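You operate a simulated robot arm through the tools that you are given. There is no shell and no other tool. Be economical: measure what you need, move in short steps, check, and stop when the job is done.

You are at the controls of a simulated robot arm. One attempt, no reset.

JOB
Put the cream shell on top of the polish tub. Then take the open spanner on the top of the cream bench and put it away on the top of the tool box. Then pull the corner drawer open. The order counts.
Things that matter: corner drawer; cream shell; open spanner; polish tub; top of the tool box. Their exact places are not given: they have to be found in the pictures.

It is judged by the outcome, as a careful person would: the job done as asked, and still so three seconds after it is handed in. It fails if anything else is knocked over, pushed out of place, dropped, spilled or broken.

ROBOT AND FRAMES
A 6-joint arm with a two-finger gripper on a trunk, on a base that drives. Base frame: it is fixed to the floor where the robot stands at the start and does not move with it; the origin is under the middle of the robot, x ahead of it, y to its left, z up; the surface under the hand at the start is at about z = 0.885. Lengths are in m, angles in degrees, forces in N, time in s.
It reaches about 1.298 m from its shoulder. Its first joint turns from -149.0 to 149.0 degrees. Places, roughly: corner drawer [0.6, -3.3, 0.8]; cream shell (4x3x3 cm) [0.5, 0.2, 0.9]; open spanner [1, 0.75, 1]; top of the tool box (34x17 cm) [-2.7, -0.48, 0.42]. Payload 1.57 kg.
The TCP is the grasp point between the finger pads, 0.021 m short of the fingertips. In the tool frame z runs along the fingers and y along their closing line. Largest opening 0.07 m; the body of the gripper starts 0.05 m behind the TCP.
Orientation is that of the tool frame in the base frame, as a unit quaternion [x, y, z, w]. With the fingers straight down and closing along the base's y, the tool's x points along the base's -x, its y along +y and its z along -z.

CONTROLS
- The arm moves only by the tool jog_arm. Its argument "series" is text: rows parted by semicolons, each of 7 numbers parted by spaces: the opening in per cent of the stroke, from 0 (shut) to 100 (fully open), then the shift along the tool's x, y, z in m, then the turn, a rotation vector about the tool's x, y, z in degrees. In form: jaw x y z rx ry rz; .... A call has 1 to 12 rows; each row is the pose to reach, as a shift and turn from the pose commanded when the call began, along the tool's axes at that moment. Rows are played at 5 a second. More than 0.05 m and 8.6 degrees between two rows, or a gripper value outside its range, and nothing of the call is played. A pose out of reach is approached as far as the arm can. The call stops where the force on the tool passes 40 N (or 10 N more than at its start, if that is more) or the arm is blocked; 0.2 s more then pass. Each finger halts on what it meets, pressing with about 29 N; the grip force reading is that of the motor and also rises with nothing between the fingers. The clock runs only during rows and for 0.2 s after the last one: add rows that repeat a pose to give the fingers time. It gives the time, the measured TCP pose, the force on the tool (base axes), the opening and the grip force at its end, in the units of the frame above (readings bear some noise), with the torque about the TCP (base axes, N m) and any sound that the robot's microphone picked up.
- Cameras (640 x 400 px; columns grow to the right, rows downward): "scene" is now at [0.0356, 0.1821, 1.8596]; the picture's right is [0.17, -0.99, 0.00], its down [-0.71, -0.12, -0.69] and it looks along [0.68, 0.12, -0.72] (base axes); focal length 269 px, centre (320, 200). "wrist" rides on the gripper at [0.079, 0.004, -0.081] in the tool frame; the picture's right is [-0.05, 1.00, 0.00], its down [-0.67, -0.04, -0.74] and it looks along [-0.74, -0.04, 0.67] (tool axes); focal length 256 px, centre (320, 200).
- grab_frame(camera): a new picture of that camera. It takes no simulated time.
- slide_trunk(by): slides the trunk up (or, below 0, down) by that many m; the arm and the scene camera ride with it, the base frame stays. It gives what a move gives, with no picture.
- base_move(legs): drives the robot by 1 to 6 legs, each [ahead, turn to the left] in m and degrees, along the robot's own axes; the way and the turn of a leg run together, so that a leg with both is an arc; at most 1.5 m and 180 degrees a leg. The arm and the cameras ride along, it lands a little off, and it stops where it bumps. It gives what a move gives.
- aim_head(pan, tilt): turns the head with the scene camera to pan (to the left, within 155 degrees either way) and tilt (down, from -29 to 69), counted from straight ahead of the robot. It gives what a move gives.
- pixel_to_xyz(camera, pixels): for up to 12 pixels [column, row] of the newest picture of that camera ("zoom" is the newest enlarged one), the place [x, y, z] in the base frame of the surface seen there, good to about 0.002 m. It takes no simulated time.
- inspect(camera, box): a new picture of the part [left, top, right, bottom] of that camera's present view, enlarged. It takes no simulated time.
- job_done(): hands the job in; it is judged then, once.

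Work in short steps. Measure before you move; look again where a grasp or a placing could have gone wrong, and mend it. You have 110 turns and 90 pictures in all, those below and enlarged ones among them. Open the gripper and draw the arm clear of the work before you hand the job in, unless the task says otherwise; then end with one line.

The tools are called after "Call:" by a JSON object that holds its "api" and its "payload". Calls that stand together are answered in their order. jog_arm: Moves the arm, as the interface text tells. Its arguments: {"type":"object","properties":{"series":{"type":"string"}},"required":["series"]} The other tools are called the same way: slide_trunk (by) slides the trunk up or down; base_move (legs) drives the base; aim_head (pan, tilt) turns the head that bears the scene camera; grab_frame (camera) takes a picture; pixel_to_xyz (camera, pixels) gives the place of the surface under pixels of a picture; inspect (camera, box) takes an enlarged picture of a part of a camera's view; job_done () hands the job in.

At the start:

```text
t: 0.0
position: [0.7764, 0.0606, 1.194]
tcp_rot: [0.003, 1.0, -0.001, 0.0]
contact_force: [-0.1, 0.3, -0.1]
ft_torque: [-0.01, -0.03, -0.01]
width: 0.0702
grasp_force: 0.1
trunk travel left (down, up): [-0.874, 0.096]
robot x, y, heading: [0.0012, -0.0032, -0.3]
head pan, tilt: [9.7, 46.3]
```

scene: 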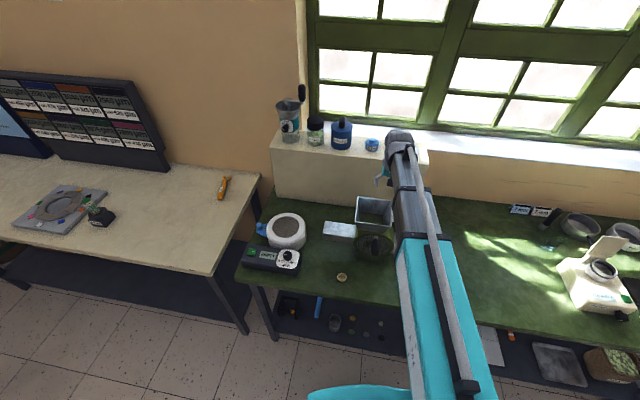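
wrist: 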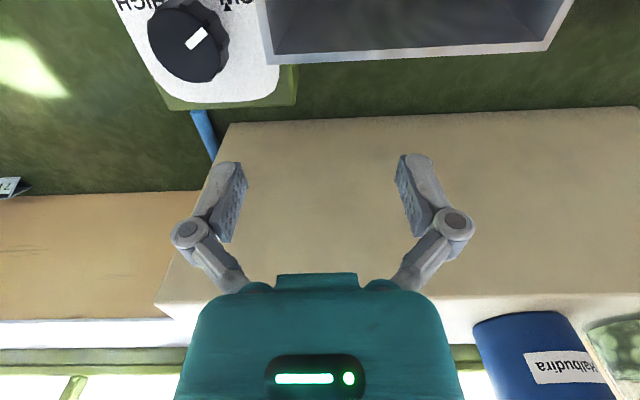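

The scene shows a green bench with items around (340,230); a small cream thing at (342,277) may be the shell. I zoom in on the bench and look at the raised shelf.

Call:
{"api": "inspect", "payload": {"camera": "scene", "box": [230, 180, 430, 305]}}

Call:
{"api": "inspect", "payload": {"camera": "scene", "box": [0, 60, 260, 250]}}

Call:
{"api": "inspect", "payload": {"camera": "scene", "box": [250, 70, 450, 195]}}

```text
3.20 times, centred on (330, 242) of scene
```

zoom: 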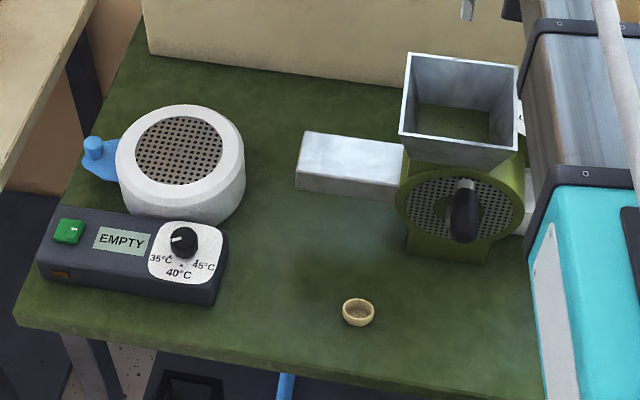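

```text
2.11 times, centred on (130, 155) of scene
```

zoom: 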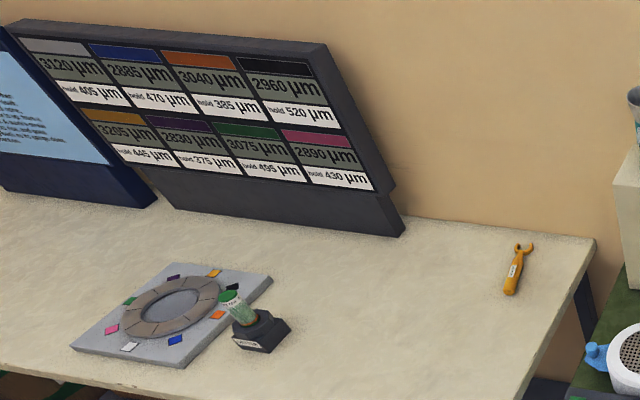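

```text
3.20 times, centred on (350, 132) of scene
```

zoom: 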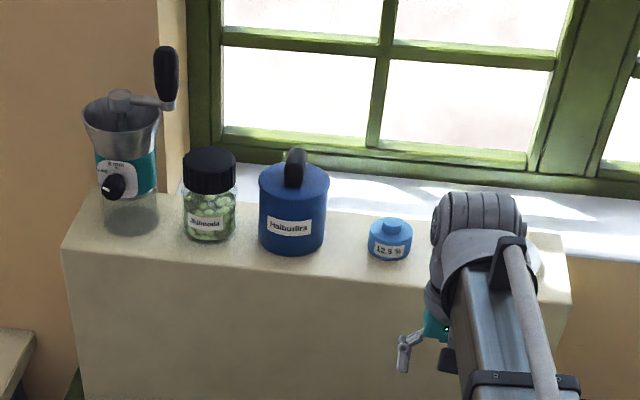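

The shell is the small cup at (342,277), the spanner the orange tool at (223,188). I measure them and look to the right for the polish tub.

Call:
{"api": "pixel_to_xyz", "payload": {"camera": "scene", "pixels": [[342, 277], [342, 284], [337, 276], [346, 276], [223, 188], [219, 199], [227, 178], [320, 300], [372, 145], [285, 230]]}}

Call:
{"api": "inspect", "payload": {"camera": "scene", "box": [440, 180, 640, 305]}}

Call:
{"api": "inspect", "payload": {"camera": "scene", "box": [240, 275, 440, 400]}}

Call:
{"api": "aim_head", "payload": {"pan": -40, "tilt": 40}}

Call:
{"api": "grab_frame", "payload": {"camera": "scene"}}

```text
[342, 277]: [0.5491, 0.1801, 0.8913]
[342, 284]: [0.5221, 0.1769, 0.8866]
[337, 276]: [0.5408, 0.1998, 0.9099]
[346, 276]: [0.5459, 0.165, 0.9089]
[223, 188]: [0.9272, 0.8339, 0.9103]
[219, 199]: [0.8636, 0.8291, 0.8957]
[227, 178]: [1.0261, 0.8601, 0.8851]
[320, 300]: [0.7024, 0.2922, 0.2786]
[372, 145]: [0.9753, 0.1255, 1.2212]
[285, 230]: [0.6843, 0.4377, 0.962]
```

```text
3.20 times, centred on (540, 242) of scene
```

zoom: 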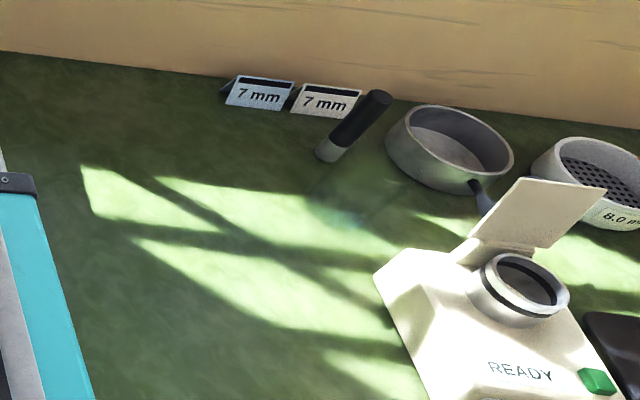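

```text
3.20 times, centred on (340, 338) of scene
```

zoom: 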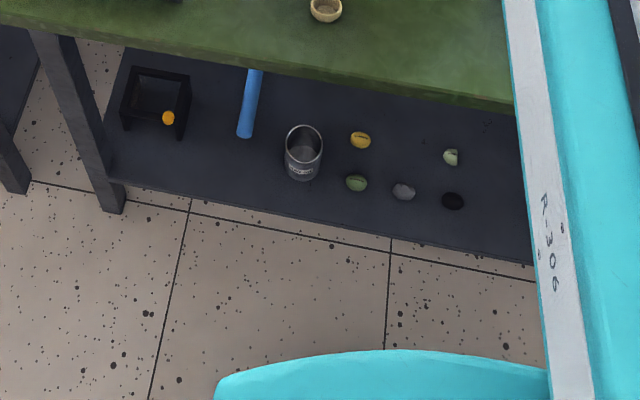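

```text
t: 1.2
position: [0.7767, 0.0615, 1.1926]
tcp_rot: [0.004, 1.0, -0.001, 0.0]
contact_force: [-0.3, 0.7, 0.7]
ft_torque: [0.0, 0.04, 0.01]
width: 0.0699
grasp_force: 0.0
trunk travel left (down, up): [-0.874, 0.096]
robot x, y, heading: [0.0011, -0.0049, -0.1]
head pan, tilt: [-40.0, 40.0]
```

```text
82 pictures are left
```

scene: 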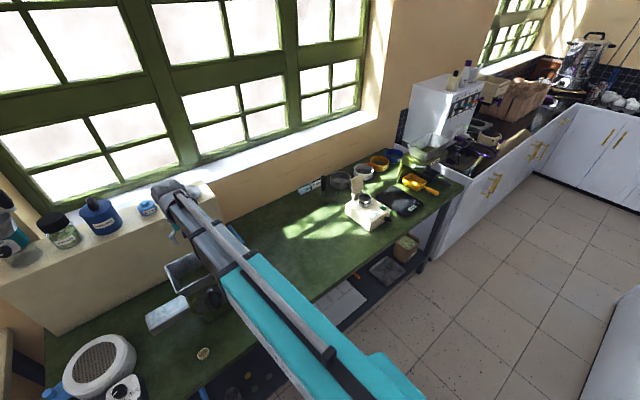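

The tub isn't evident yet; I zoom in on the right of the bench and the corner beyond.

Call:
{"api": "inspect", "payload": {"camera": "scene", "box": [290, 130, 470, 245]}}

Call:
{"api": "inspect", "payload": {"camera": "scene", "box": [400, 30, 640, 190]}}

Call:
{"api": "inspect", "payload": {"camera": "scene", "box": [290, 220, 450, 320]}}

Call:
{"api": "inspect", "payload": {"camera": "scene", "box": [0, 170, 200, 290]}}

```text
3.48 times, centred on (380, 188) of scene
```

zoom: 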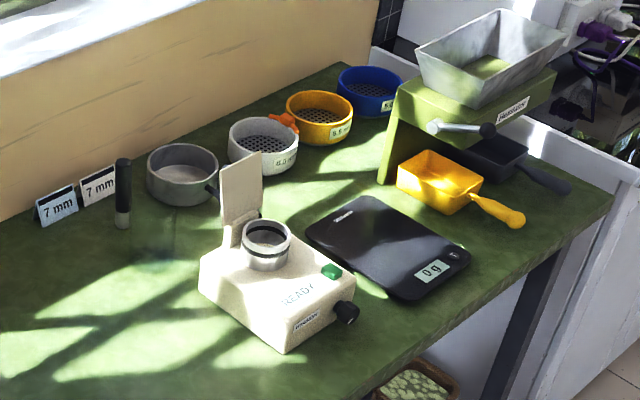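

```text
2.50 times, centred on (520, 110) of scene
```

zoom: 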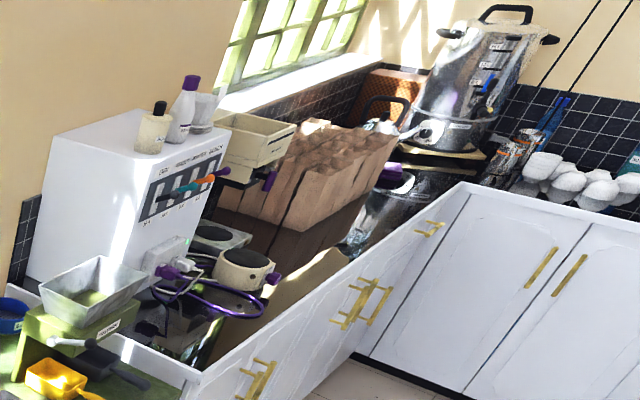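

```text
4.00 times, centred on (370, 270) of scene
```

zoom: 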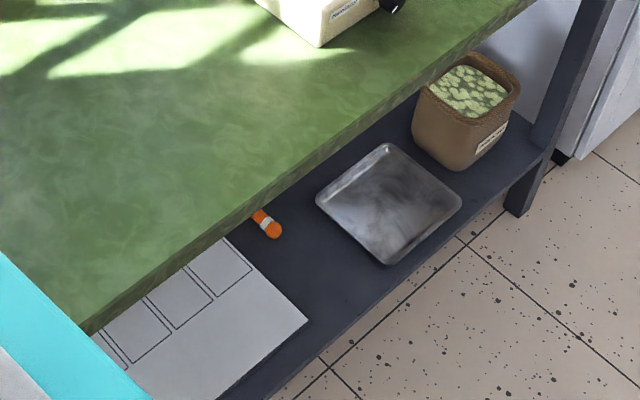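

```text
3.20 times, centred on (100, 230) of scene
```

zoom: 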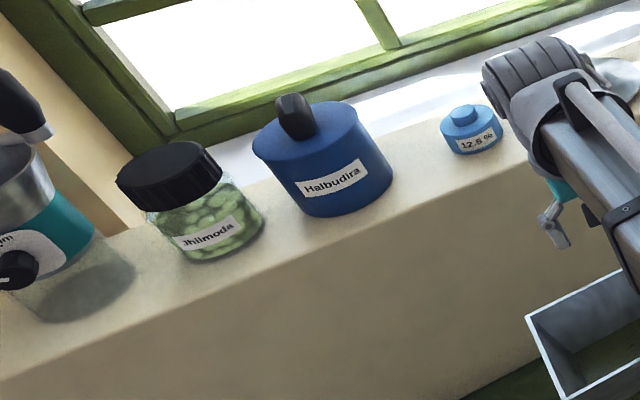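

No tub with a polish label yet. I look to the left, right and behind.

Call:
{"api": "aim_head", "payload": {"pan": 70, "tilt": 35}}

Call:
{"api": "grab_frame", "payload": {"camera": "scene"}}

Call:
{"api": "aim_head", "payload": {"pan": 150, "tilt": 35}}

Call:
{"api": "grab_frame", "payload": {"camera": "scene"}}

Call:
{"api": "aim_head", "payload": {"pan": -110, "tilt": 35}}

Call:
{"api": "grab_frame", "payload": {"camera": "scene"}}

```text
t: 3.1
position: [0.7772, 0.0612, 1.1928]
tcp_rot: [0.003, 1.0, 0.001, 0.0]
contact_force: [-0.8, 0.3, 0.2]
ft_torque: [-0.01, -0.01, 0.03]
width: 0.0702
grasp_force: 0.1
trunk travel left (down, up): [-0.874, 0.096]
robot x, y, heading: [0.0003, 0.0009, -0.2]
head pan, tilt: [70.0, 35.0]
```

```text
77 pictures are left
```

scene: 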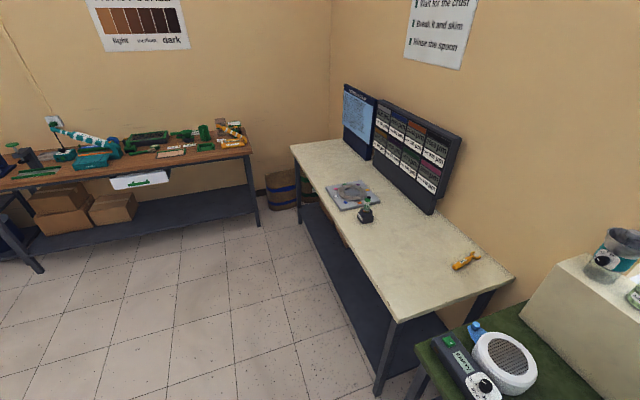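

```text
t: 4.6
position: [0.7778, 0.0622, 1.1923]
tcp_rot: [0.003, 1.0, 0.0, 0.0]
contact_force: [-0.1, 0.6, 0.4]
ft_torque: [-0.01, 0.0, 0.03]
width: 0.0698
grasp_force: 0.1
trunk travel left (down, up): [-0.874, 0.096]
robot x, y, heading: [0.0046, -0.0034, 0.0]
head pan, tilt: [150.0, 35.0]
```

```text
76 pictures are left
```

scene: 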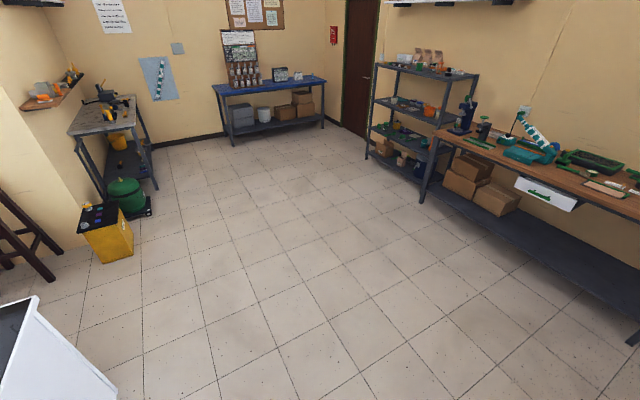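

```text
t: 8.2
position: [0.7766, 0.0616, 1.1924]
tcp_rot: [0.004, 1.0, 0.001, 0.0]
contact_force: [0.5, 0.0, 0.2]
ft_torque: [0.0, 0.02, -0.02]
width: 0.0702
grasp_force: 0.0
trunk travel left (down, up): [-0.874, 0.096]
robot x, y, heading: [-0.0013, -0.0024, 0.2]
head pan, tilt: [-110.0, 35.0]
```

```text
75 pictures are left
```

scene: 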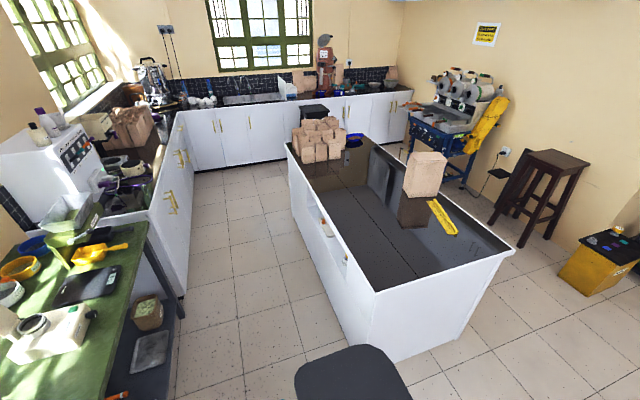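

I zoom in on the yellow box (likely tool box side, left at pan 150) and other places.

Call:
{"api": "aim_head", "payload": {"pan": -155, "tilt": 35}}

Call:
{"api": "grab_frame", "payload": {"camera": "scene"}}

Call:
{"api": "aim_head", "payload": {"pan": -10, "tilt": 50}}

Call:
{"api": "grab_frame", "payload": {"camera": "scene"}}

```text
t: 9.3
position: [0.778, 0.0615, 1.1924]
tcp_rot: [0.003, 1.0, 0.0, 0.0]
contact_force: [0.4, -0.7, 0.2]
ft_torque: [0.02, 0.01, 0.0]
width: 0.0701
grasp_force: 0.1
trunk travel left (down, up): [-0.874, 0.096]
robot x, y, heading: [-0.0009, 0.004, 0.0]
head pan, tilt: [-154.7, 35.0]
```

```text
74 pictures are left
```

scene: 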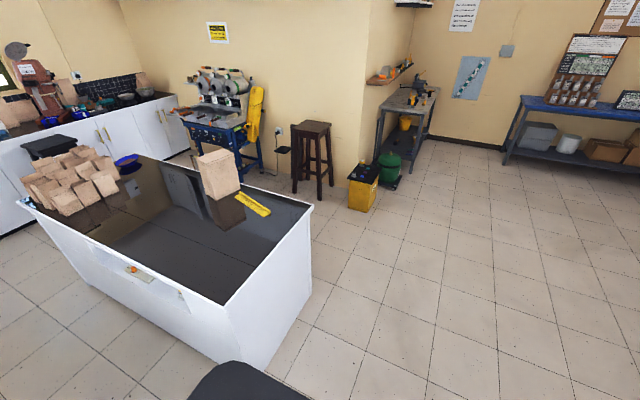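

```text
t: 11.6
position: [0.7768, 0.0619, 1.1927]
tcp_rot: [0.003, 1.0, -0.001, -0.001]
contact_force: [0.5, -0.7, 0.3]
ft_torque: [-0.02, 0.01, 0.03]
width: 0.0703
grasp_force: 0.1
trunk travel left (down, up): [-0.874, 0.096]
robot x, y, heading: [-0.0014, 0.0014, 0.1]
head pan, tilt: [-10.0, 50.0]
```

```text
73 pictures are left
```

scene: 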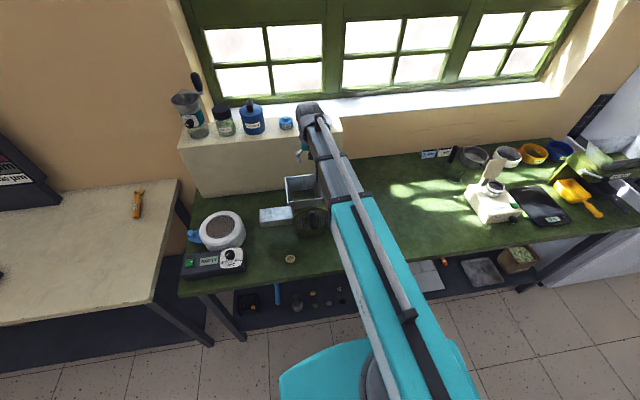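

The arm hides part of the shelf. I draw it back over the shell (0.545, 0.18), staying high, which also clears the view.

Call:
{"api": "jog_arm", "payload": {"series": "100 0 0 -0.03 0 0 0; 100 0.045 0 -0.03 0 0 0; 100 0.09 0 -0.03 0 0 0; 100 0.135 0.02 -0.03 0 0 0; 100 0.17 0.05 -0.01 0 0 0; 100 0.2 0.085 0.01 0 0 0; 100 0.225 0.12 0.03 0 0 0; 100 0.23 0.12 0.07 0 0 0; 100 0.23 0.12 0.11 0 0 0; 100 0.23 0.12 0.14 0 0 0"}}

Call:
{"api": "grab_frame", "payload": {"camera": "wrist"}}

Call:
{"api": "grab_frame", "payload": {"camera": "scene"}}

```text
refused: row 5 steps farther than a row can; nothing moved
```

```text
72 pictures are left
```

wrist: 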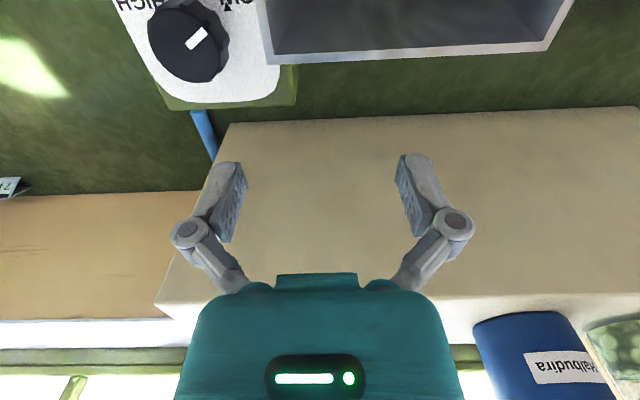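

```text
71 pictures are left
```

scene: 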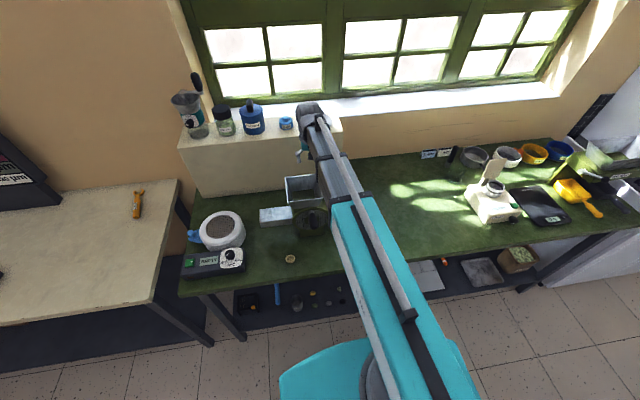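

The step was too long and nothing moved; same path with steps under 0.05 m.

Call:
{"api": "jog_arm", "payload": {"series": "100 0 0 -0.03 0 0 0; 100 0.045 0 -0.03 0 0 0; 100 0.09 0 -0.03 0 0 0; 100 0.13 0.015 -0.03 0 0 0; 100 0.16 0.045 -0.015 0 0 0; 100 0.19 0.075 0 0 0 0; 100 0.21 0.1 0.03 0 0 0; 100 0.23 0.12 0.065 0 0 0; 100 0.23 0.12 0.11 0 0 0; 100 0.23 0.12 0.14 0 0 0"}}

Call:
{"api": "grab_frame", "payload": {"camera": "wrist"}}

Call:
{"api": "grab_frame", "payload": {"camera": "scene"}}

```text
t: 13.8
position: [0.5501, 0.1783, 1.1931]
tcp_rot: [0.003, 1.0, 0.0, 0.0]
contact_force: [-0.2, 0.9, 0.1]
ft_torque: [-0.02, 0.0, 0.01]
width: 0.0698
grasp_force: 0.0
out of reach, approached as far as the arm can: row 1, 2, 3, 4, 5, 7, 8, 9, 10
trunk travel left (down, up): [-0.874, 0.096]
robot x, y, heading: [0.0032, 0.001, -0.2]
head pan, tilt: [-10.0, 50.0]
```

```text
70 pictures are left
```

wrist: 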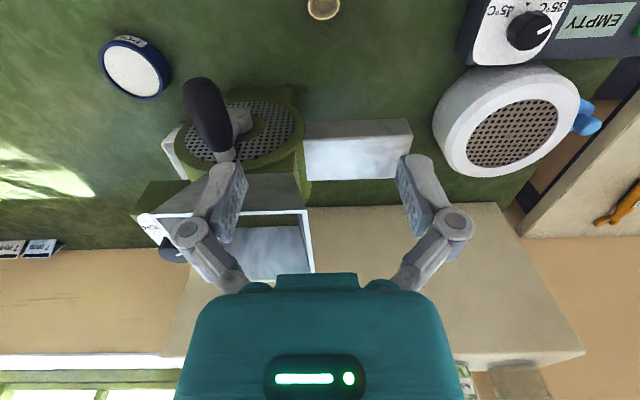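

```text
69 pictures are left
```

scene: 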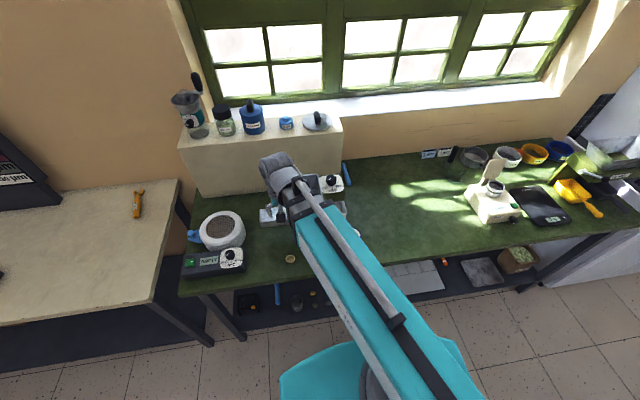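

A blue tub with a white lid shows at wrist (135,68). The arm could not fold lower here, so the trunk must come down. I inspect and measure the tub and shell.

Call:
{"api": "inspect", "payload": {"camera": "wrist", "box": [60, 0, 260, 125]}}

Call:
{"api": "pixel_to_xyz", "payload": {"camera": "wrist", "pixels": [[135, 68], [104, 70], [160, 70], [131, 48], [136, 92], [135, 96], [170, 75], [80, 80], [323, 8], [308, 8], [338, 8], [323, 16]]}}

```text
3.20 times, centred on (160, 62) of wrist
```

zoom: 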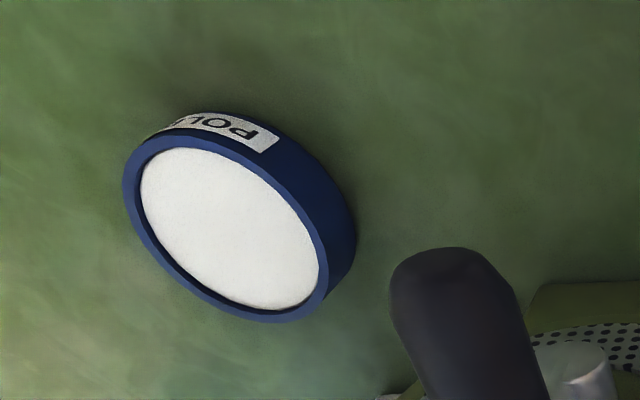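

```text
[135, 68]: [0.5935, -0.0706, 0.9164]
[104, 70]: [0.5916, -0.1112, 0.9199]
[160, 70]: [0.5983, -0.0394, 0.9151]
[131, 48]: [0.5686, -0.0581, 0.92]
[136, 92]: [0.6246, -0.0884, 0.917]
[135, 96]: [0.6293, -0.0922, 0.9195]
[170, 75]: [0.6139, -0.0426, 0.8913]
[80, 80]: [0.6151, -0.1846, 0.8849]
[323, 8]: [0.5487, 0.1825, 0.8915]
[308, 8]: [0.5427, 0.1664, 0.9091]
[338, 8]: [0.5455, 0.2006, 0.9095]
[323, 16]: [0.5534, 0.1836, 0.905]
```

The tub is labelled "POL…", centre about (0.595,-0.072), rim z 0.92, lid 0.916. Shell centre (0.545,0.183), rim z 0.909. I lower the trunk.

Call:
{"api": "slide_trunk", "payload": {"by": -0.2}}

Call:
{"api": "grab_frame", "payload": {"camera": "wrist"}}

Call:
{"api": "grab_frame", "payload": {"camera": "scene"}}

```text
t: 16.0
position: [0.5496, 0.179, 0.9942]
tcp_rot: [0.003, 1.0, 0.001, 0.0]
contact_force: [0.0, 0.0, -0.2]
ft_torque: [0.0, 0.0, -0.04]
width: 0.07
grasp_force: 0.0
trunk travel left (down, up): [-0.674, 0.296]
robot x, y, heading: [0.0034, -0.0005, 0.1]
head pan, tilt: [-10.0, 50.0]
```

```text
67 pictures are left
```

wrist: 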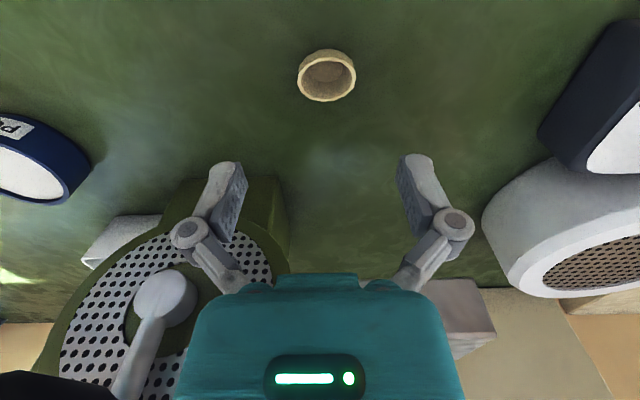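

```text
66 pictures are left
```

scene: 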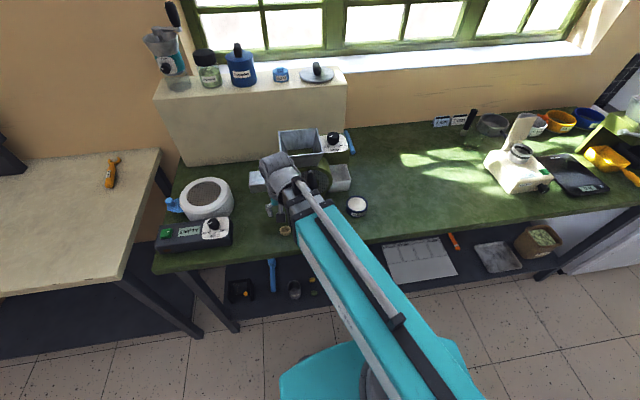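

I measure the shell's rim on the wrist picture: (299,76)–(355,76), top/bottom (327,50)/(327,101), plus the crank handle nearby.

Call:
{"api": "pixel_to_xyz", "payload": {"camera": "wrist", "pixels": [[300, 74], [354, 74], [327, 52], [327, 98], [327, 72], [327, 110], [165, 300], [30, 385], [200, 160], [72, 165], [560, 130]]}}

```text
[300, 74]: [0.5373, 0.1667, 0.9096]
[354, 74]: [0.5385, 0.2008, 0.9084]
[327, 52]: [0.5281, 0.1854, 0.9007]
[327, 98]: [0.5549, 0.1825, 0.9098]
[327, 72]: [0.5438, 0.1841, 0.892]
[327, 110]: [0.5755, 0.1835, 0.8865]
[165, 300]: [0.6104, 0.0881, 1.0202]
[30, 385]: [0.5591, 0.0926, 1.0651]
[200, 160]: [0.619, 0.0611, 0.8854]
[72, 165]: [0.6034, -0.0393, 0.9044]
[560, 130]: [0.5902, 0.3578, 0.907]
```

The crank knob is at (0.56,0.093,1.065), so I keep away from y<0.12. I centre over the shell (0.541,0.184) and test a small descent.

Call:
{"api": "jog_arm", "payload": {"series": "100 0.004 0.003 0.01 0 0 0; 100 0.0085 0.0055 0.03 0 0 0"}}

```text
t: 16.6
position: [0.5424, 0.1839, 0.9936]
tcp_rot: [0.003, 1.0, 0.0, 0.0]
contact_force: [-0.4, 0.2, 0.9]
ft_torque: [0.02, 0.02, 0.01]
width: 0.0703
grasp_force: 0.0
out of reach, approached as far as the arm can: row 1, 2
trunk travel left (down, up): [-0.674, 0.296]
robot x, y, heading: [0.0011, -0.0002, 0.1]
head pan, tilt: [-10.0, 50.0]
```

Jogging does not change height with this arm, so height comes from the trunk. I lower it to about z = 0.911.

Call:
{"api": "slide_trunk", "payload": {"by": -0.082}}

Call:
{"api": "grab_frame", "payload": {"camera": "wrist"}}

```text
t: 17.8
position: [0.5432, 0.1842, 0.9111]
tcp_rot: [0.004, 1.0, 0.0, 0.0]
contact_force: [0.7, 0.1, -0.5]
ft_torque: [0.0, 0.04, 0.0]
width: 0.0701
grasp_force: 0.1
trunk travel left (down, up): [-0.592, 0.378]
robot x, y, heading: [0.0005, -0.0035, 0.2]
head pan, tilt: [-10.0, 50.0]
```

```text
65 pictures are left
```

wrist: 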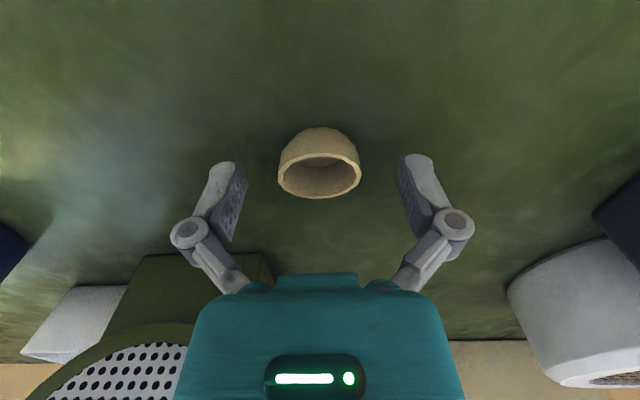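

The shell sits centred between the pads (rim around (320,177)). I close on it.

Call:
{"api": "jog_arm", "payload": {"series": "70 0.002 0 0 0 0 0; 50 0.002 0 0 0 0 0; 40 0.002 0 0 0 0 0; 40 0.002 0 0 0 0 0; 40 0.002 0 0 0 0 0; 40 0.002 0 0 0 0 0"}}

Call:
{"api": "grab_frame", "payload": {"camera": "wrist"}}

```text
t: 19.2
position: [0.5411, 0.1835, 0.9109]
tcp_rot: [0.002, 1.0, 0.0, 0.0]
contact_force: [0.9, -0.6, 4.8]
ft_torque: [-0.03, -0.05, -0.01]
width: 0.0353
grasp_force: 28.5
trunk travel left (down, up): [-0.592, 0.378]
robot x, y, heading: [-0.0015, -0.0008, -0.0]
head pan, tilt: [-10.0, 50.0]
```

```text
64 pictures are left
```

wrist: 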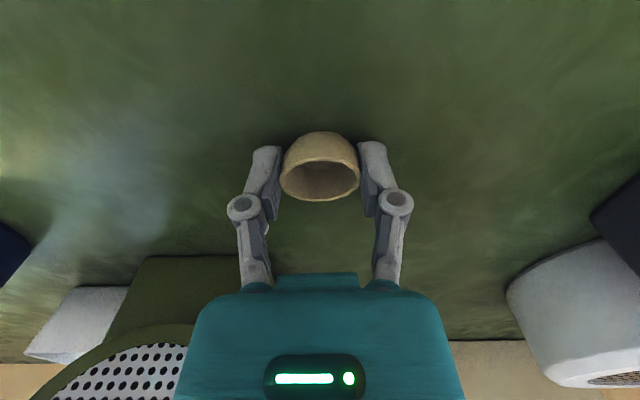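

Held at 0.035 m. I lift with the trunk well above the crank.

Call:
{"api": "slide_trunk", "payload": {"by": 0.22}}

Call:
{"api": "grab_frame", "payload": {"camera": "wrist"}}

```text
t: 21.5
position: [0.5392, 0.1842, 1.1309]
tcp_rot: [0.004, 1.0, 0.0, 0.0]
contact_force: [0.2, -0.2, 0.1]
ft_torque: [0.0, 0.03, 0.01]
width: 0.0351
grasp_force: 29.0
trunk travel left (down, up): [-0.812, 0.158]
robot x, y, heading: [0.004, -0.0024, 0.0]
head pan, tilt: [-10.0, 50.0]
```

```text
63 pictures are left
```

wrist: 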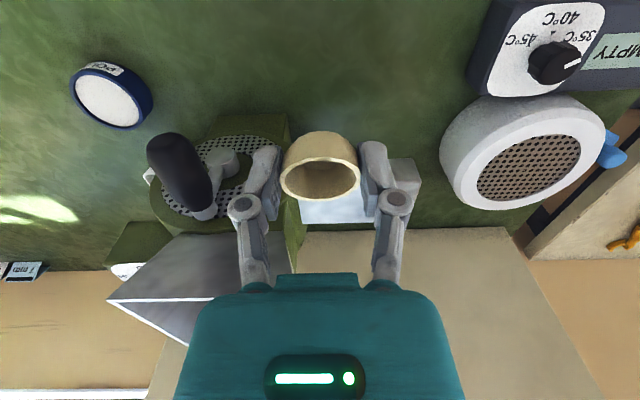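

The shell is held. I check the crank knob and hopper heights before crossing.

Call:
{"api": "pixel_to_xyz", "payload": {"camera": "wrist", "pixels": [[165, 145], [185, 185], [205, 205], [112, 300], [180, 238], [108, 62], [77, 95], [140, 115], [108, 100], [105, 122], [118, 76]]}}

```text
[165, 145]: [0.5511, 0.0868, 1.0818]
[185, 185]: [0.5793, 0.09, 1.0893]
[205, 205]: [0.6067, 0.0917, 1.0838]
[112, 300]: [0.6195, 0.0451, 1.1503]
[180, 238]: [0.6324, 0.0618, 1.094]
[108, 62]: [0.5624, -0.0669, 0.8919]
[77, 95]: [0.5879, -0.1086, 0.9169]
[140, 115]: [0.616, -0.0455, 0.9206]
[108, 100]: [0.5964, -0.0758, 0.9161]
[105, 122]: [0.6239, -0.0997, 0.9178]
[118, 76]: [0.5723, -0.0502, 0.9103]
```

Knob reaches x 0.545, hopper front x 0.62 up to z 1.15. I retract to x≈0.47, cross to y=-0.076, then extend to the tub centre (0.597,-0.076).

Call:
{"api": "jog_arm", "payload": {"series": "40 0.035 0 0 0 0 0; 40 0.07 0 0 0 0 0; 40 0.07 -0.045 0 0 0 0; 40 0.07 -0.09 0 0 0 0; 40 0.07 -0.135 0 0 0 0; 40 0.07 -0.18 0 0 0 0; 40 0.07 -0.225 0 0 0 0; 40 0.055 -0.26 0 0 0 0; 40 0.015 -0.26 0 0 0 0; 40 -0.025 -0.26 0 0 0 0; 40 -0.057 -0.26 0 0 0 0; 40 -0.057 -0.26 0 0 0 0"}}

Call:
{"api": "grab_frame", "payload": {"camera": "wrist"}}

```text
t: 24.1
position: [0.5934, -0.0765, 1.1301]
tcp_rot: [0.004, 1.0, 0.0, 0.0]
contact_force: [0.5, 0.1, 0.0]
ft_torque: [0.04, 0.01, 0.03]
width: 0.0353
grasp_force: 29.4
out of reach, approached as far as the arm can: row 2, 3, 4, 5, 6, 7, 8, 9
trunk travel left (down, up): [-0.812, 0.158]
robot x, y, heading: [0.0017, -0.0026, 0.1]
head pan, tilt: [-10.0, 50.0]
```

```text
62 pictures are left
```

wrist: 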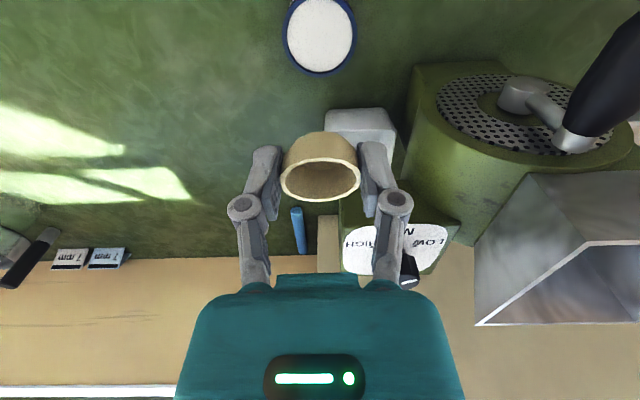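

Above the tub. I lower to just over it and check.

Call:
{"api": "slide_trunk", "payload": {"by": -0.165}}

Call:
{"api": "grab_frame", "payload": {"camera": "wrist"}}

```text
t: 26.0
position: [0.593, -0.0766, 0.9663]
tcp_rot: [0.003, 1.0, 0.001, 0.0]
contact_force: [0.7, 0.9, 0.2]
ft_torque: [-0.02, 0.0, 0.04]
width: 0.0352
grasp_force: 28.5
trunk travel left (down, up): [-0.647, 0.323]
robot x, y, heading: [-0.0003, 0.0051, 0.1]
head pan, tilt: [-10.0, 50.0]
```

```text
61 pictures are left
```

wrist: 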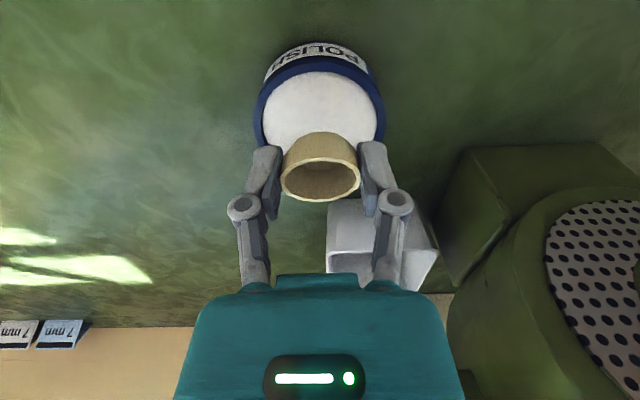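

Label reads POLISH. I verify the rim position.

Call:
{"api": "pixel_to_xyz", "payload": {"camera": "wrist", "pixels": [[258, 115], [381, 115], [320, 62], [320, 100], [280, 120], [365, 120]]}}

```text
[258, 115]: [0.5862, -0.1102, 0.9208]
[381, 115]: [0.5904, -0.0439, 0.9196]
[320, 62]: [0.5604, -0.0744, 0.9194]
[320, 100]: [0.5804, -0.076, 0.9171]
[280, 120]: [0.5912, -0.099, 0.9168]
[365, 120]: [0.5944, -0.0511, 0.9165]
```

Lid z 0.917, centre x ≈0.597. I shift 4 mm forward and lower to contact.

Call:
{"api": "jog_arm", "payload": {"series": "40 -0.004 0.0005 0 0 0 0"}}

Call:
{"api": "slide_trunk", "payload": {"by": -0.022}}

Call:
{"api": "grab_frame", "payload": {"camera": "wrist"}}

```text
t: 26.4
position: [0.5965, -0.0774, 0.9649]
tcp_rot: [0.003, 1.0, 0.0, 0.0]
contact_force: [0.8, 0.5, -0.5]
ft_torque: [0.01, 0.01, -0.03]
width: 0.0351
grasp_force: 29.2
trunk travel left (down, up): [-0.647, 0.323]
robot x, y, heading: [0.003, -0.0011, -0.2]
head pan, tilt: [-10.0, 50.0]
```

```text
t: 27.1
position: [0.5977, -0.0759, 0.9437]
tcp_rot: [0.003, 1.0, 0.0, 0.0]
contact_force: [-0.2, -1.2, 0.2]
ft_torque: [-0.04, -0.01, -0.02]
width: 0.0351
grasp_force: 28.9
trunk travel left (down, up): [-0.625, 0.345]
robot x, y, heading: [0.0011, -0.0012, -0.1]
head pan, tilt: [-10.0, 50.0]
```

```text
60 pictures are left
```

wrist: 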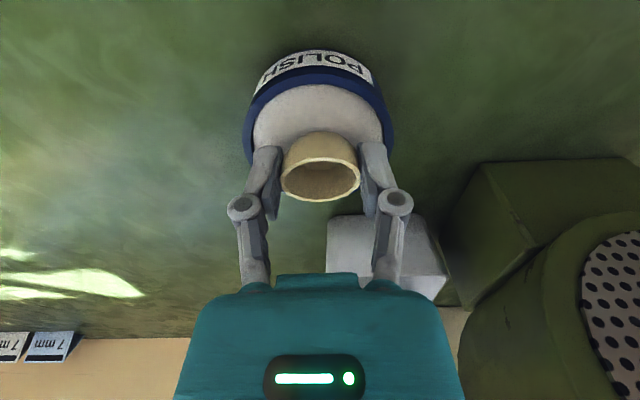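

No contact yet; another 1.5 mm.

Call:
{"api": "slide_trunk", "payload": {"by": -0.0015}}

```text
t: 27.6
position: [0.5969, -0.0765, 0.9421]
tcp_rot: [0.004, 1.0, 0.0, 0.0]
contact_force: [0.5, 0.0, 0.8]
ft_torque: [0.0, 0.02, 0.0]
width: 0.0349
grasp_force: 29.2
trunk travel left (down, up): [-0.624, 0.346]
robot x, y, heading: [-0.0015, -0.0026, -0.1]
head pan, tilt: [-10.0, 50.0]
```

Within a millimetre of the lid; I open gently by a small amount (pads then stay above the rim).

Call:
{"api": "jog_arm", "payload": {"series": "54 0 0 0 0 0 0; 62 0 0 0 0 0 0; 75 0 0 0 0 0 0; 75 0 0 0 0 0 0"}}

Call:
{"api": "grab_frame", "payload": {"camera": "wrist"}}

```text
t: 28.6
position: [0.5984, -0.0759, 0.9426]
tcp_rot: [0.004, 1.0, 0.0, 0.0]
contact_force: [-0.5, 0.8, -0.4]
ft_torque: [0.02, 0.01, 0.01]
width: 0.0524
grasp_force: 0.1
trunk travel left (down, up): [-0.624, 0.346]
robot x, y, heading: [0.0007, -0.0007, -0.2]
head pan, tilt: [-10.0, 50.0]
```

```text
59 pictures are left
```

wrist: 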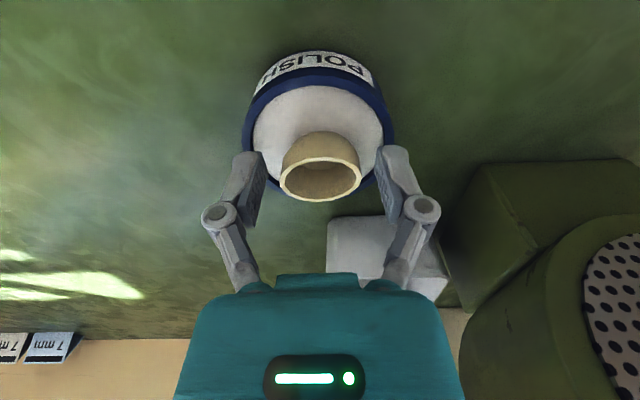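

The shell rests upright on the tub. I raise the trunk and check.

Call:
{"api": "slide_trunk", "payload": {"by": 0.25}}

Call:
{"api": "grab_frame", "payload": {"camera": "wrist"}}

```text
t: 31.1
position: [0.5985, -0.0766, 1.1917]
tcp_rot: [0.004, 1.0, 0.0, -0.001]
contact_force: [0.2, 1.1, -0.1]
ft_torque: [-0.02, 0.0, 0.0]
width: 0.0524
grasp_force: 0.1
trunk travel left (down, up): [-0.874, 0.096]
robot x, y, heading: [0.0014, -0.0036, 0.4]
head pan, tilt: [-10.0, 50.0]
```

```text
58 pictures are left
```

wrist: 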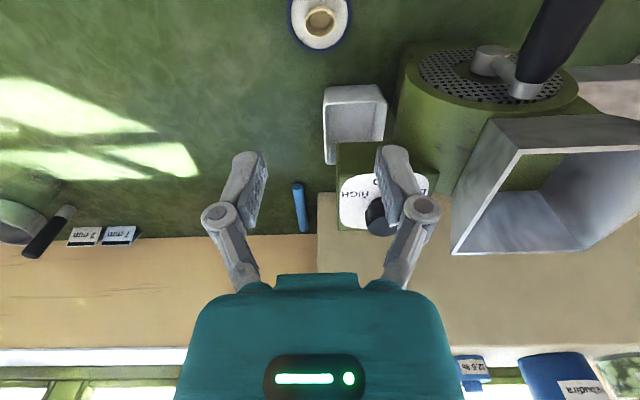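

The shell stands centred on the tub. Now the spanner: I look at the cream bench and measure it.

Call:
{"api": "aim_head", "payload": {"pan": 50, "tilt": 45}}

Call:
{"api": "grab_frame", "payload": {"camera": "scene"}}

```text
t: 32.5
position: [0.5974, -0.0758, 1.1925]
tcp_rot: [0.004, 1.0, 0.001, 0.0]
contact_force: [0.7, -0.3, -0.4]
ft_torque: [-0.04, -0.02, 0.01]
width: 0.0525
grasp_force: 0.0
trunk travel left (down, up): [-0.874, 0.096]
robot x, y, heading: [0.0051, -0.0002, -0.1]
head pan, tilt: [50.0, 45.0]
```

```text
57 pictures are left
```

scene: 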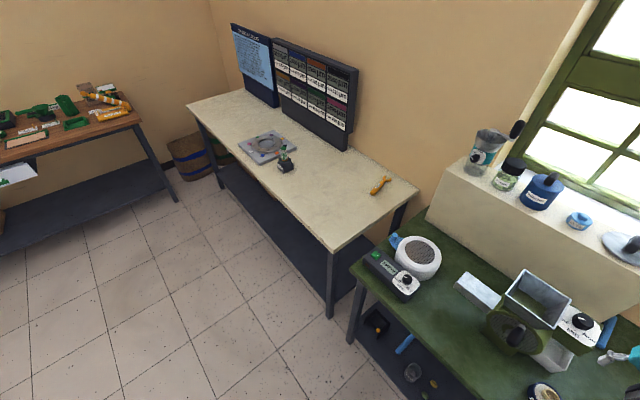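

Call:
{"api": "inspect", "payload": {"camera": "scene", "box": [330, 150, 430, 212]}}

Call:
{"api": "pixel_to_xyz", "payload": {"camera": "scene", "pixels": [[372, 193], [380, 185], [387, 178], [335, 252], [418, 190], [187, 105], [290, 195], [360, 275], [285, 165]]}}

```text
6.40 times, centred on (380, 181) of scene
```

zoom: 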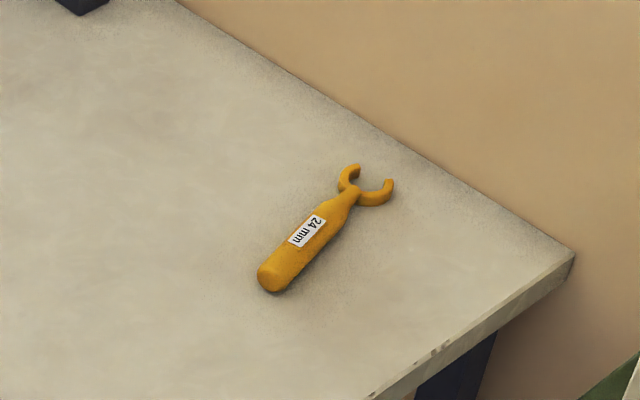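

```text
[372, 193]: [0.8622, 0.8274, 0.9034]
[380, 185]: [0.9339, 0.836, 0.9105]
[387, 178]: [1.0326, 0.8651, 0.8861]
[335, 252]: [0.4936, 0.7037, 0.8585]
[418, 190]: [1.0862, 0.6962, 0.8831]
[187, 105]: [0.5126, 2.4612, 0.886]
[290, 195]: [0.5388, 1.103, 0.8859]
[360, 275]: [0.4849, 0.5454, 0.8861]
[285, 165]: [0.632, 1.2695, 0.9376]
```

Spanner lies along x at y≈0.835, bench front x≈0.5, so I must shift the robot left by 0.83. First check the space behind.

Call:
{"api": "pixel_to_xyz", "payload": {"camera": "zoom", "pixels": [[272, 275], [300, 245], [325, 215], [345, 198], [375, 195], [347, 178], [270, 310]]}}

Call:
{"api": "aim_head", "payload": {"pan": -150, "tilt": 50}}

Call:
{"api": "grab_frame", "payload": {"camera": "scene"}}

Call:
{"api": "pixel_to_xyz", "payload": {"camera": "scene", "pixels": [[180, 215], [230, 160], [100, 100], [200, 280], [320, 150], [320, 300], [265, 20]]}}

```text
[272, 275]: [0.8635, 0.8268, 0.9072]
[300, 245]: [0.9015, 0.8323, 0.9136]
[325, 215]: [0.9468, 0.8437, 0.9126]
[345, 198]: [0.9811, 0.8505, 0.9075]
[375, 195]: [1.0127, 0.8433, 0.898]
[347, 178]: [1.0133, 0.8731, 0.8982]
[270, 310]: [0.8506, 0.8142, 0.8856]
```

```text
t: 35.4
position: [0.596, -0.0776, 1.1925]
tcp_rot: [0.004, 1.0, -0.001, 0.0]
contact_force: [-0.2, 0.6, 0.0]
ft_torque: [0.01, -0.02, -0.01]
width: 0.0523
grasp_force: 0.0
trunk travel left (down, up): [-0.874, 0.096]
robot x, y, heading: [-0.0006, -0.0005, -0.0]
head pan, tilt: [-150.0, 50.0]
```

```text
55 pictures are left
```

scene: 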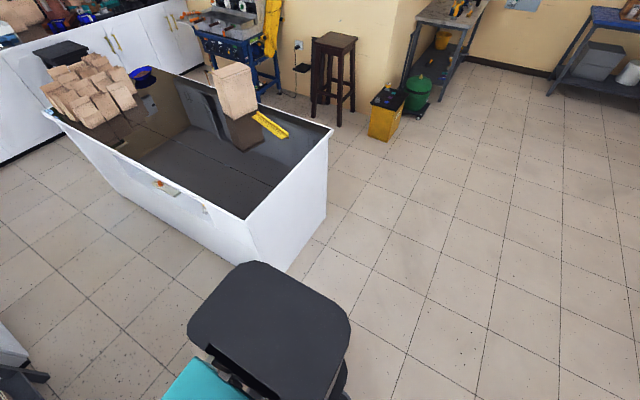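

```text
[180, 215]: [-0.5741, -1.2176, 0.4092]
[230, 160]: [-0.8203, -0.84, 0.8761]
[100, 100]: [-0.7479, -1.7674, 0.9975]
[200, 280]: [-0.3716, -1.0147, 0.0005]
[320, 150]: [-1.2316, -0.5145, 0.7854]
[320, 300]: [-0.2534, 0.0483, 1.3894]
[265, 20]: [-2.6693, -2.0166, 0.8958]
```

Space behind is clear for y>-0.7. I back off 0.45, shift left via a quarter turn, and face the cream bench from x≈-0.1.

Call:
{"api": "base_move", "payload": {"legs": [[-0.45, 0], [0, 90], [0.85, 0], [0, -90], [0.4, 0]]}}

Call:
{"api": "aim_head", "payload": {"pan": 0, "tilt": 45}}

Call:
{"api": "grab_frame", "payload": {"camera": "scene"}}

Call:
{"api": "grab_frame", "payload": {"camera": "wrist"}}

```text
t: 57.5
position: [0.5548, 0.7632, 1.1914]
tcp_rot: [0.003, 1.0, 0.0, -0.001]
contact_force: [0.6, -0.4, -0.3]
ft_torque: [0.05, 0.0, 0.01]
width: 0.0525
grasp_force: 0.0
trunk travel left (down, up): [-0.874, 0.096]
robot x, y, heading: [-0.0434, 0.8503, -0.8]
head pan, tilt: [-150.0, 50.0]
```

```text
t: 59.8
position: [0.553, 0.7625, 1.192]
tcp_rot: [0.004, 1.0, -0.001, 0.0]
contact_force: [0.6, 0.6, -0.1]
ft_torque: [-0.03, 0.01, 0.02]
width: 0.0523
grasp_force: 0.1
trunk travel left (down, up): [-0.874, 0.096]
robot x, y, heading: [-0.0405, 0.8519, -0.4]
head pan, tilt: [0.0, 45.0]
```

```text
54 pictures are left
```

scene: 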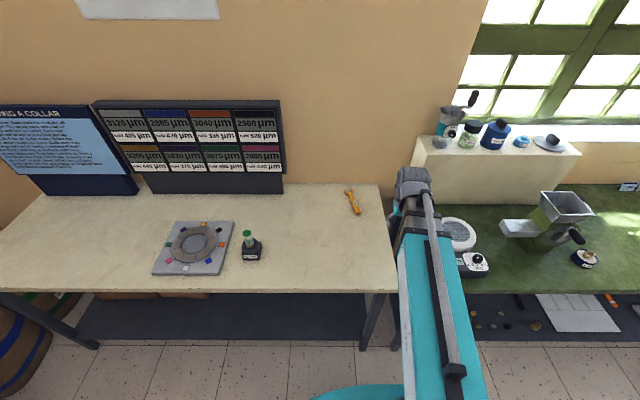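

```text
53 pictures are left
```

wrist: 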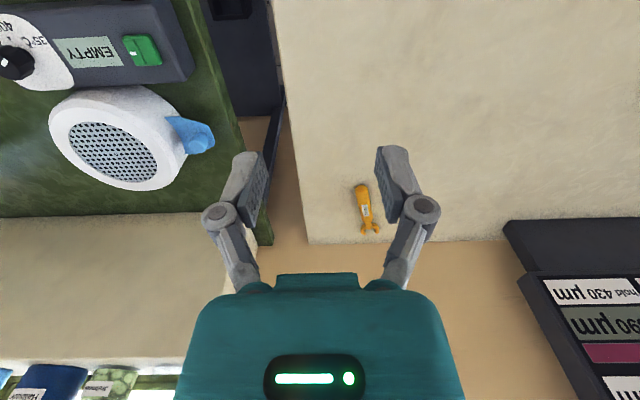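

The spanner is ahead at wrist (363,208). I extend to above its handle (0.918, 0.838), turning 11° to align.

Call:
{"api": "jog_arm", "payload": {"series": "100 -0.04 0.01 0 0 0 0; 100 -0.08 0.02 0 0 0 -4; 100 -0.12 0.03 0 0 0 -8; 100 -0.16 0.04 0 0 0 -11; 100 -0.20 0.05 0 0 0 -11; 100 -0.24 0.06 0 0 0 -11; 100 -0.28 0.07 0 0 0 -11; 100 -0.32 0.075 0 0 0 -11; 100 -0.36 0.075 0 0 0 -11; 100 -0.364 0.075 0 0 0 -11"}}

Call:
{"api": "grab_frame", "payload": {"camera": "wrist"}}

Call:
{"api": "grab_frame", "payload": {"camera": "scene"}}

```text
t: 62.0
position: [0.9204, 0.8343, 1.1914]
tcp_rot: [-0.091, 0.996, 0.001, 0.0]
contact_force: [-0.4, 0.4, 0.0]
ft_torque: [0.0, 0.0, 0.02]
width: 0.0701
grasp_force: 0.1
trunk travel left (down, up): [-0.874, 0.096]
robot x, y, heading: [-0.0461, 0.857, -0.4]
head pan, tilt: [0.0, 45.0]
```

```text
52 pictures are left
```

wrist: 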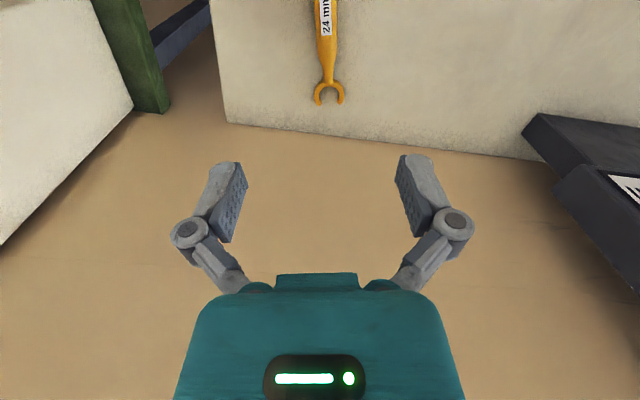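

```text
51 pictures are left
```

scene: 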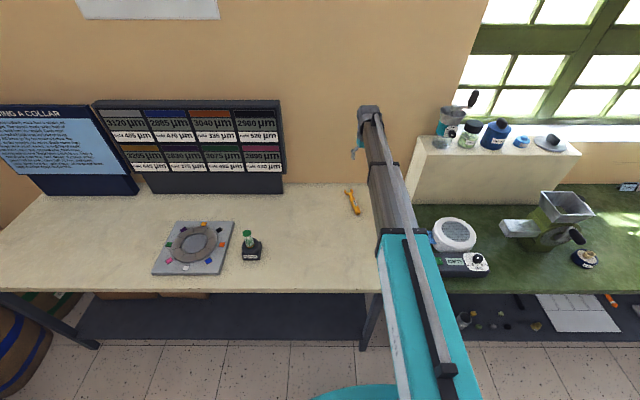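

Aligned with the handle. I lower 0.2 m and look again.

Call:
{"api": "slide_trunk", "payload": {"by": -0.2}}

Call:
{"api": "grab_frame", "payload": {"camera": "wrist"}}

Call:
{"api": "pixel_to_xyz", "payload": {"camera": "wrist", "pixels": [[320, 60], [320, 90], [320, 110], [300, 90], [340, 90]]}}

```text
t: 64.2
position: [0.9207, 0.8348, 0.9925]
tcp_rot: [-0.092, 0.996, 0.0, 0.0]
contact_force: [-0.3, 0.4, -0.9]
ft_torque: [0.02, -0.02, 0.01]
width: 0.0701
grasp_force: 0.1
trunk travel left (down, up): [-0.674, 0.296]
robot x, y, heading: [-0.047, 0.8539, -0.5]
head pan, tilt: [0.0, 45.0]
```

```text
50 pictures are left
```

wrist: 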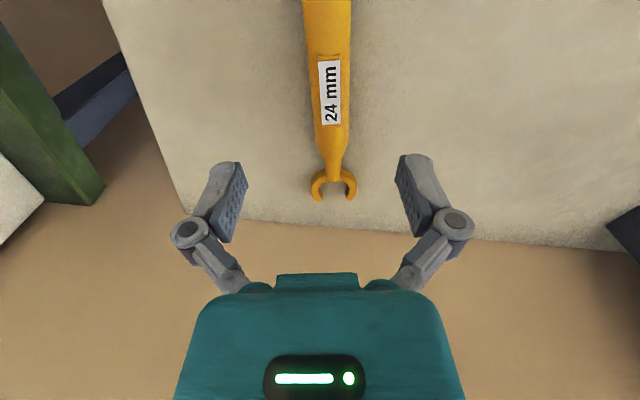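

```text
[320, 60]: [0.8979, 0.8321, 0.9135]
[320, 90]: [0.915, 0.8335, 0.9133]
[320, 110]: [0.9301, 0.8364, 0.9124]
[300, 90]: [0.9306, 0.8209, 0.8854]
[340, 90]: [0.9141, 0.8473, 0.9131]
```

Handle centre is ~4 mm to the left of TCP line; shift and descend to z≈0.909.

Call:
{"api": "jog_arm", "payload": {"series": "100 0.004 0.005 0 0 0 0"}}

Call:
{"api": "slide_trunk", "payload": {"by": -0.083}}

Call:
{"api": "grab_frame", "payload": {"camera": "wrist"}}

```text
t: 64.6
position: [0.9152, 0.8389, 0.9929]
tcp_rot: [-0.092, 0.996, 0.0, 0.0]
contact_force: [-0.4, -0.3, 0.6]
ft_torque: [-0.02, 0.02, 0.01]
width: 0.0699
grasp_force: 0.1
trunk travel left (down, up): [-0.674, 0.296]
robot x, y, heading: [-0.0427, 0.854, -0.5]
head pan, tilt: [0.0, 45.0]
```

```text
t: 65.8
position: [0.9156, 0.8396, 0.9085]
tcp_rot: [-0.092, 0.996, 0.0, 0.0]
contact_force: [-0.3, 1.1, -0.1]
ft_torque: [0.02, 0.03, -0.01]
width: 0.07
grasp_force: 0.0
trunk travel left (down, up): [-0.591, 0.379]
robot x, y, heading: [-0.0407, 0.8498, -0.7]
head pan, tilt: [0.0, 45.0]
```

```text
49 pictures are left
```

wrist: 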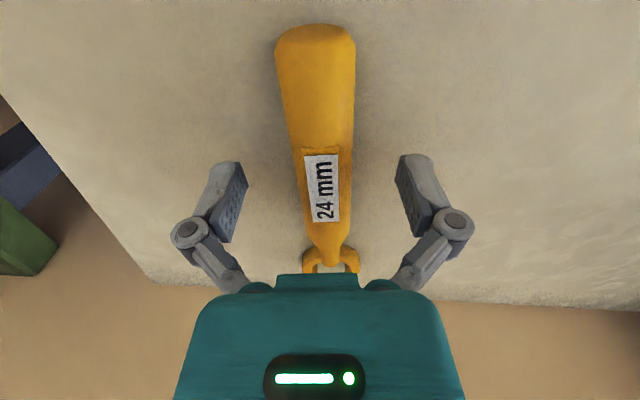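

The handle is centred between the pads; I close.

Call:
{"api": "jog_arm", "payload": {"series": "70 0 0 0 0 0 0; 45 0 0 0 0 0 0; 20 0 0 0 0 0 0; 10 0 0 0 0 0 0; 10 0 0 0 0 0 0; 10 0 0 0 0 0 0"}}

Call:
{"api": "slide_trunk", "payload": {"by": 0.28}}

Call:
{"api": "grab_frame", "payload": {"camera": "wrist"}}

```text
t: 67.2
position: [0.9143, 0.8391, 0.909]
tcp_rot: [-0.092, 0.996, -0.001, 0.0]
contact_force: [0.7, 1.0, 2.1]
ft_torque: [0.02, 0.12, 0.02]
width: 0.0262
grasp_force: 28.9
trunk travel left (down, up): [-0.591, 0.379]
robot x, y, heading: [-0.045, 0.8482, -0.4]
head pan, tilt: [0.0, 45.0]
```

```text
t: 70.0
position: [0.9164, 0.8393, 1.1892]
tcp_rot: [-0.092, 0.996, 0.0, 0.0]
contact_force: [0.0, -0.2, -1.2]
ft_torque: [-0.02, 0.04, 0.0]
width: 0.0263
grasp_force: 28.7
trunk travel left (down, up): [-0.871, 0.099]
robot x, y, heading: [-0.045, 0.8506, -0.7]
head pan, tilt: [0.0, 45.0]
```

```text
48 pictures are left
```

wrist: 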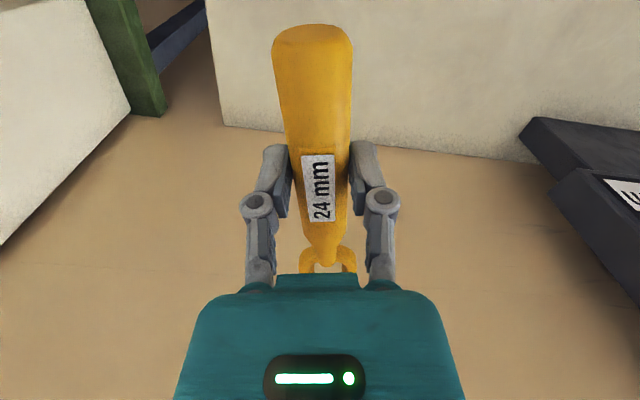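

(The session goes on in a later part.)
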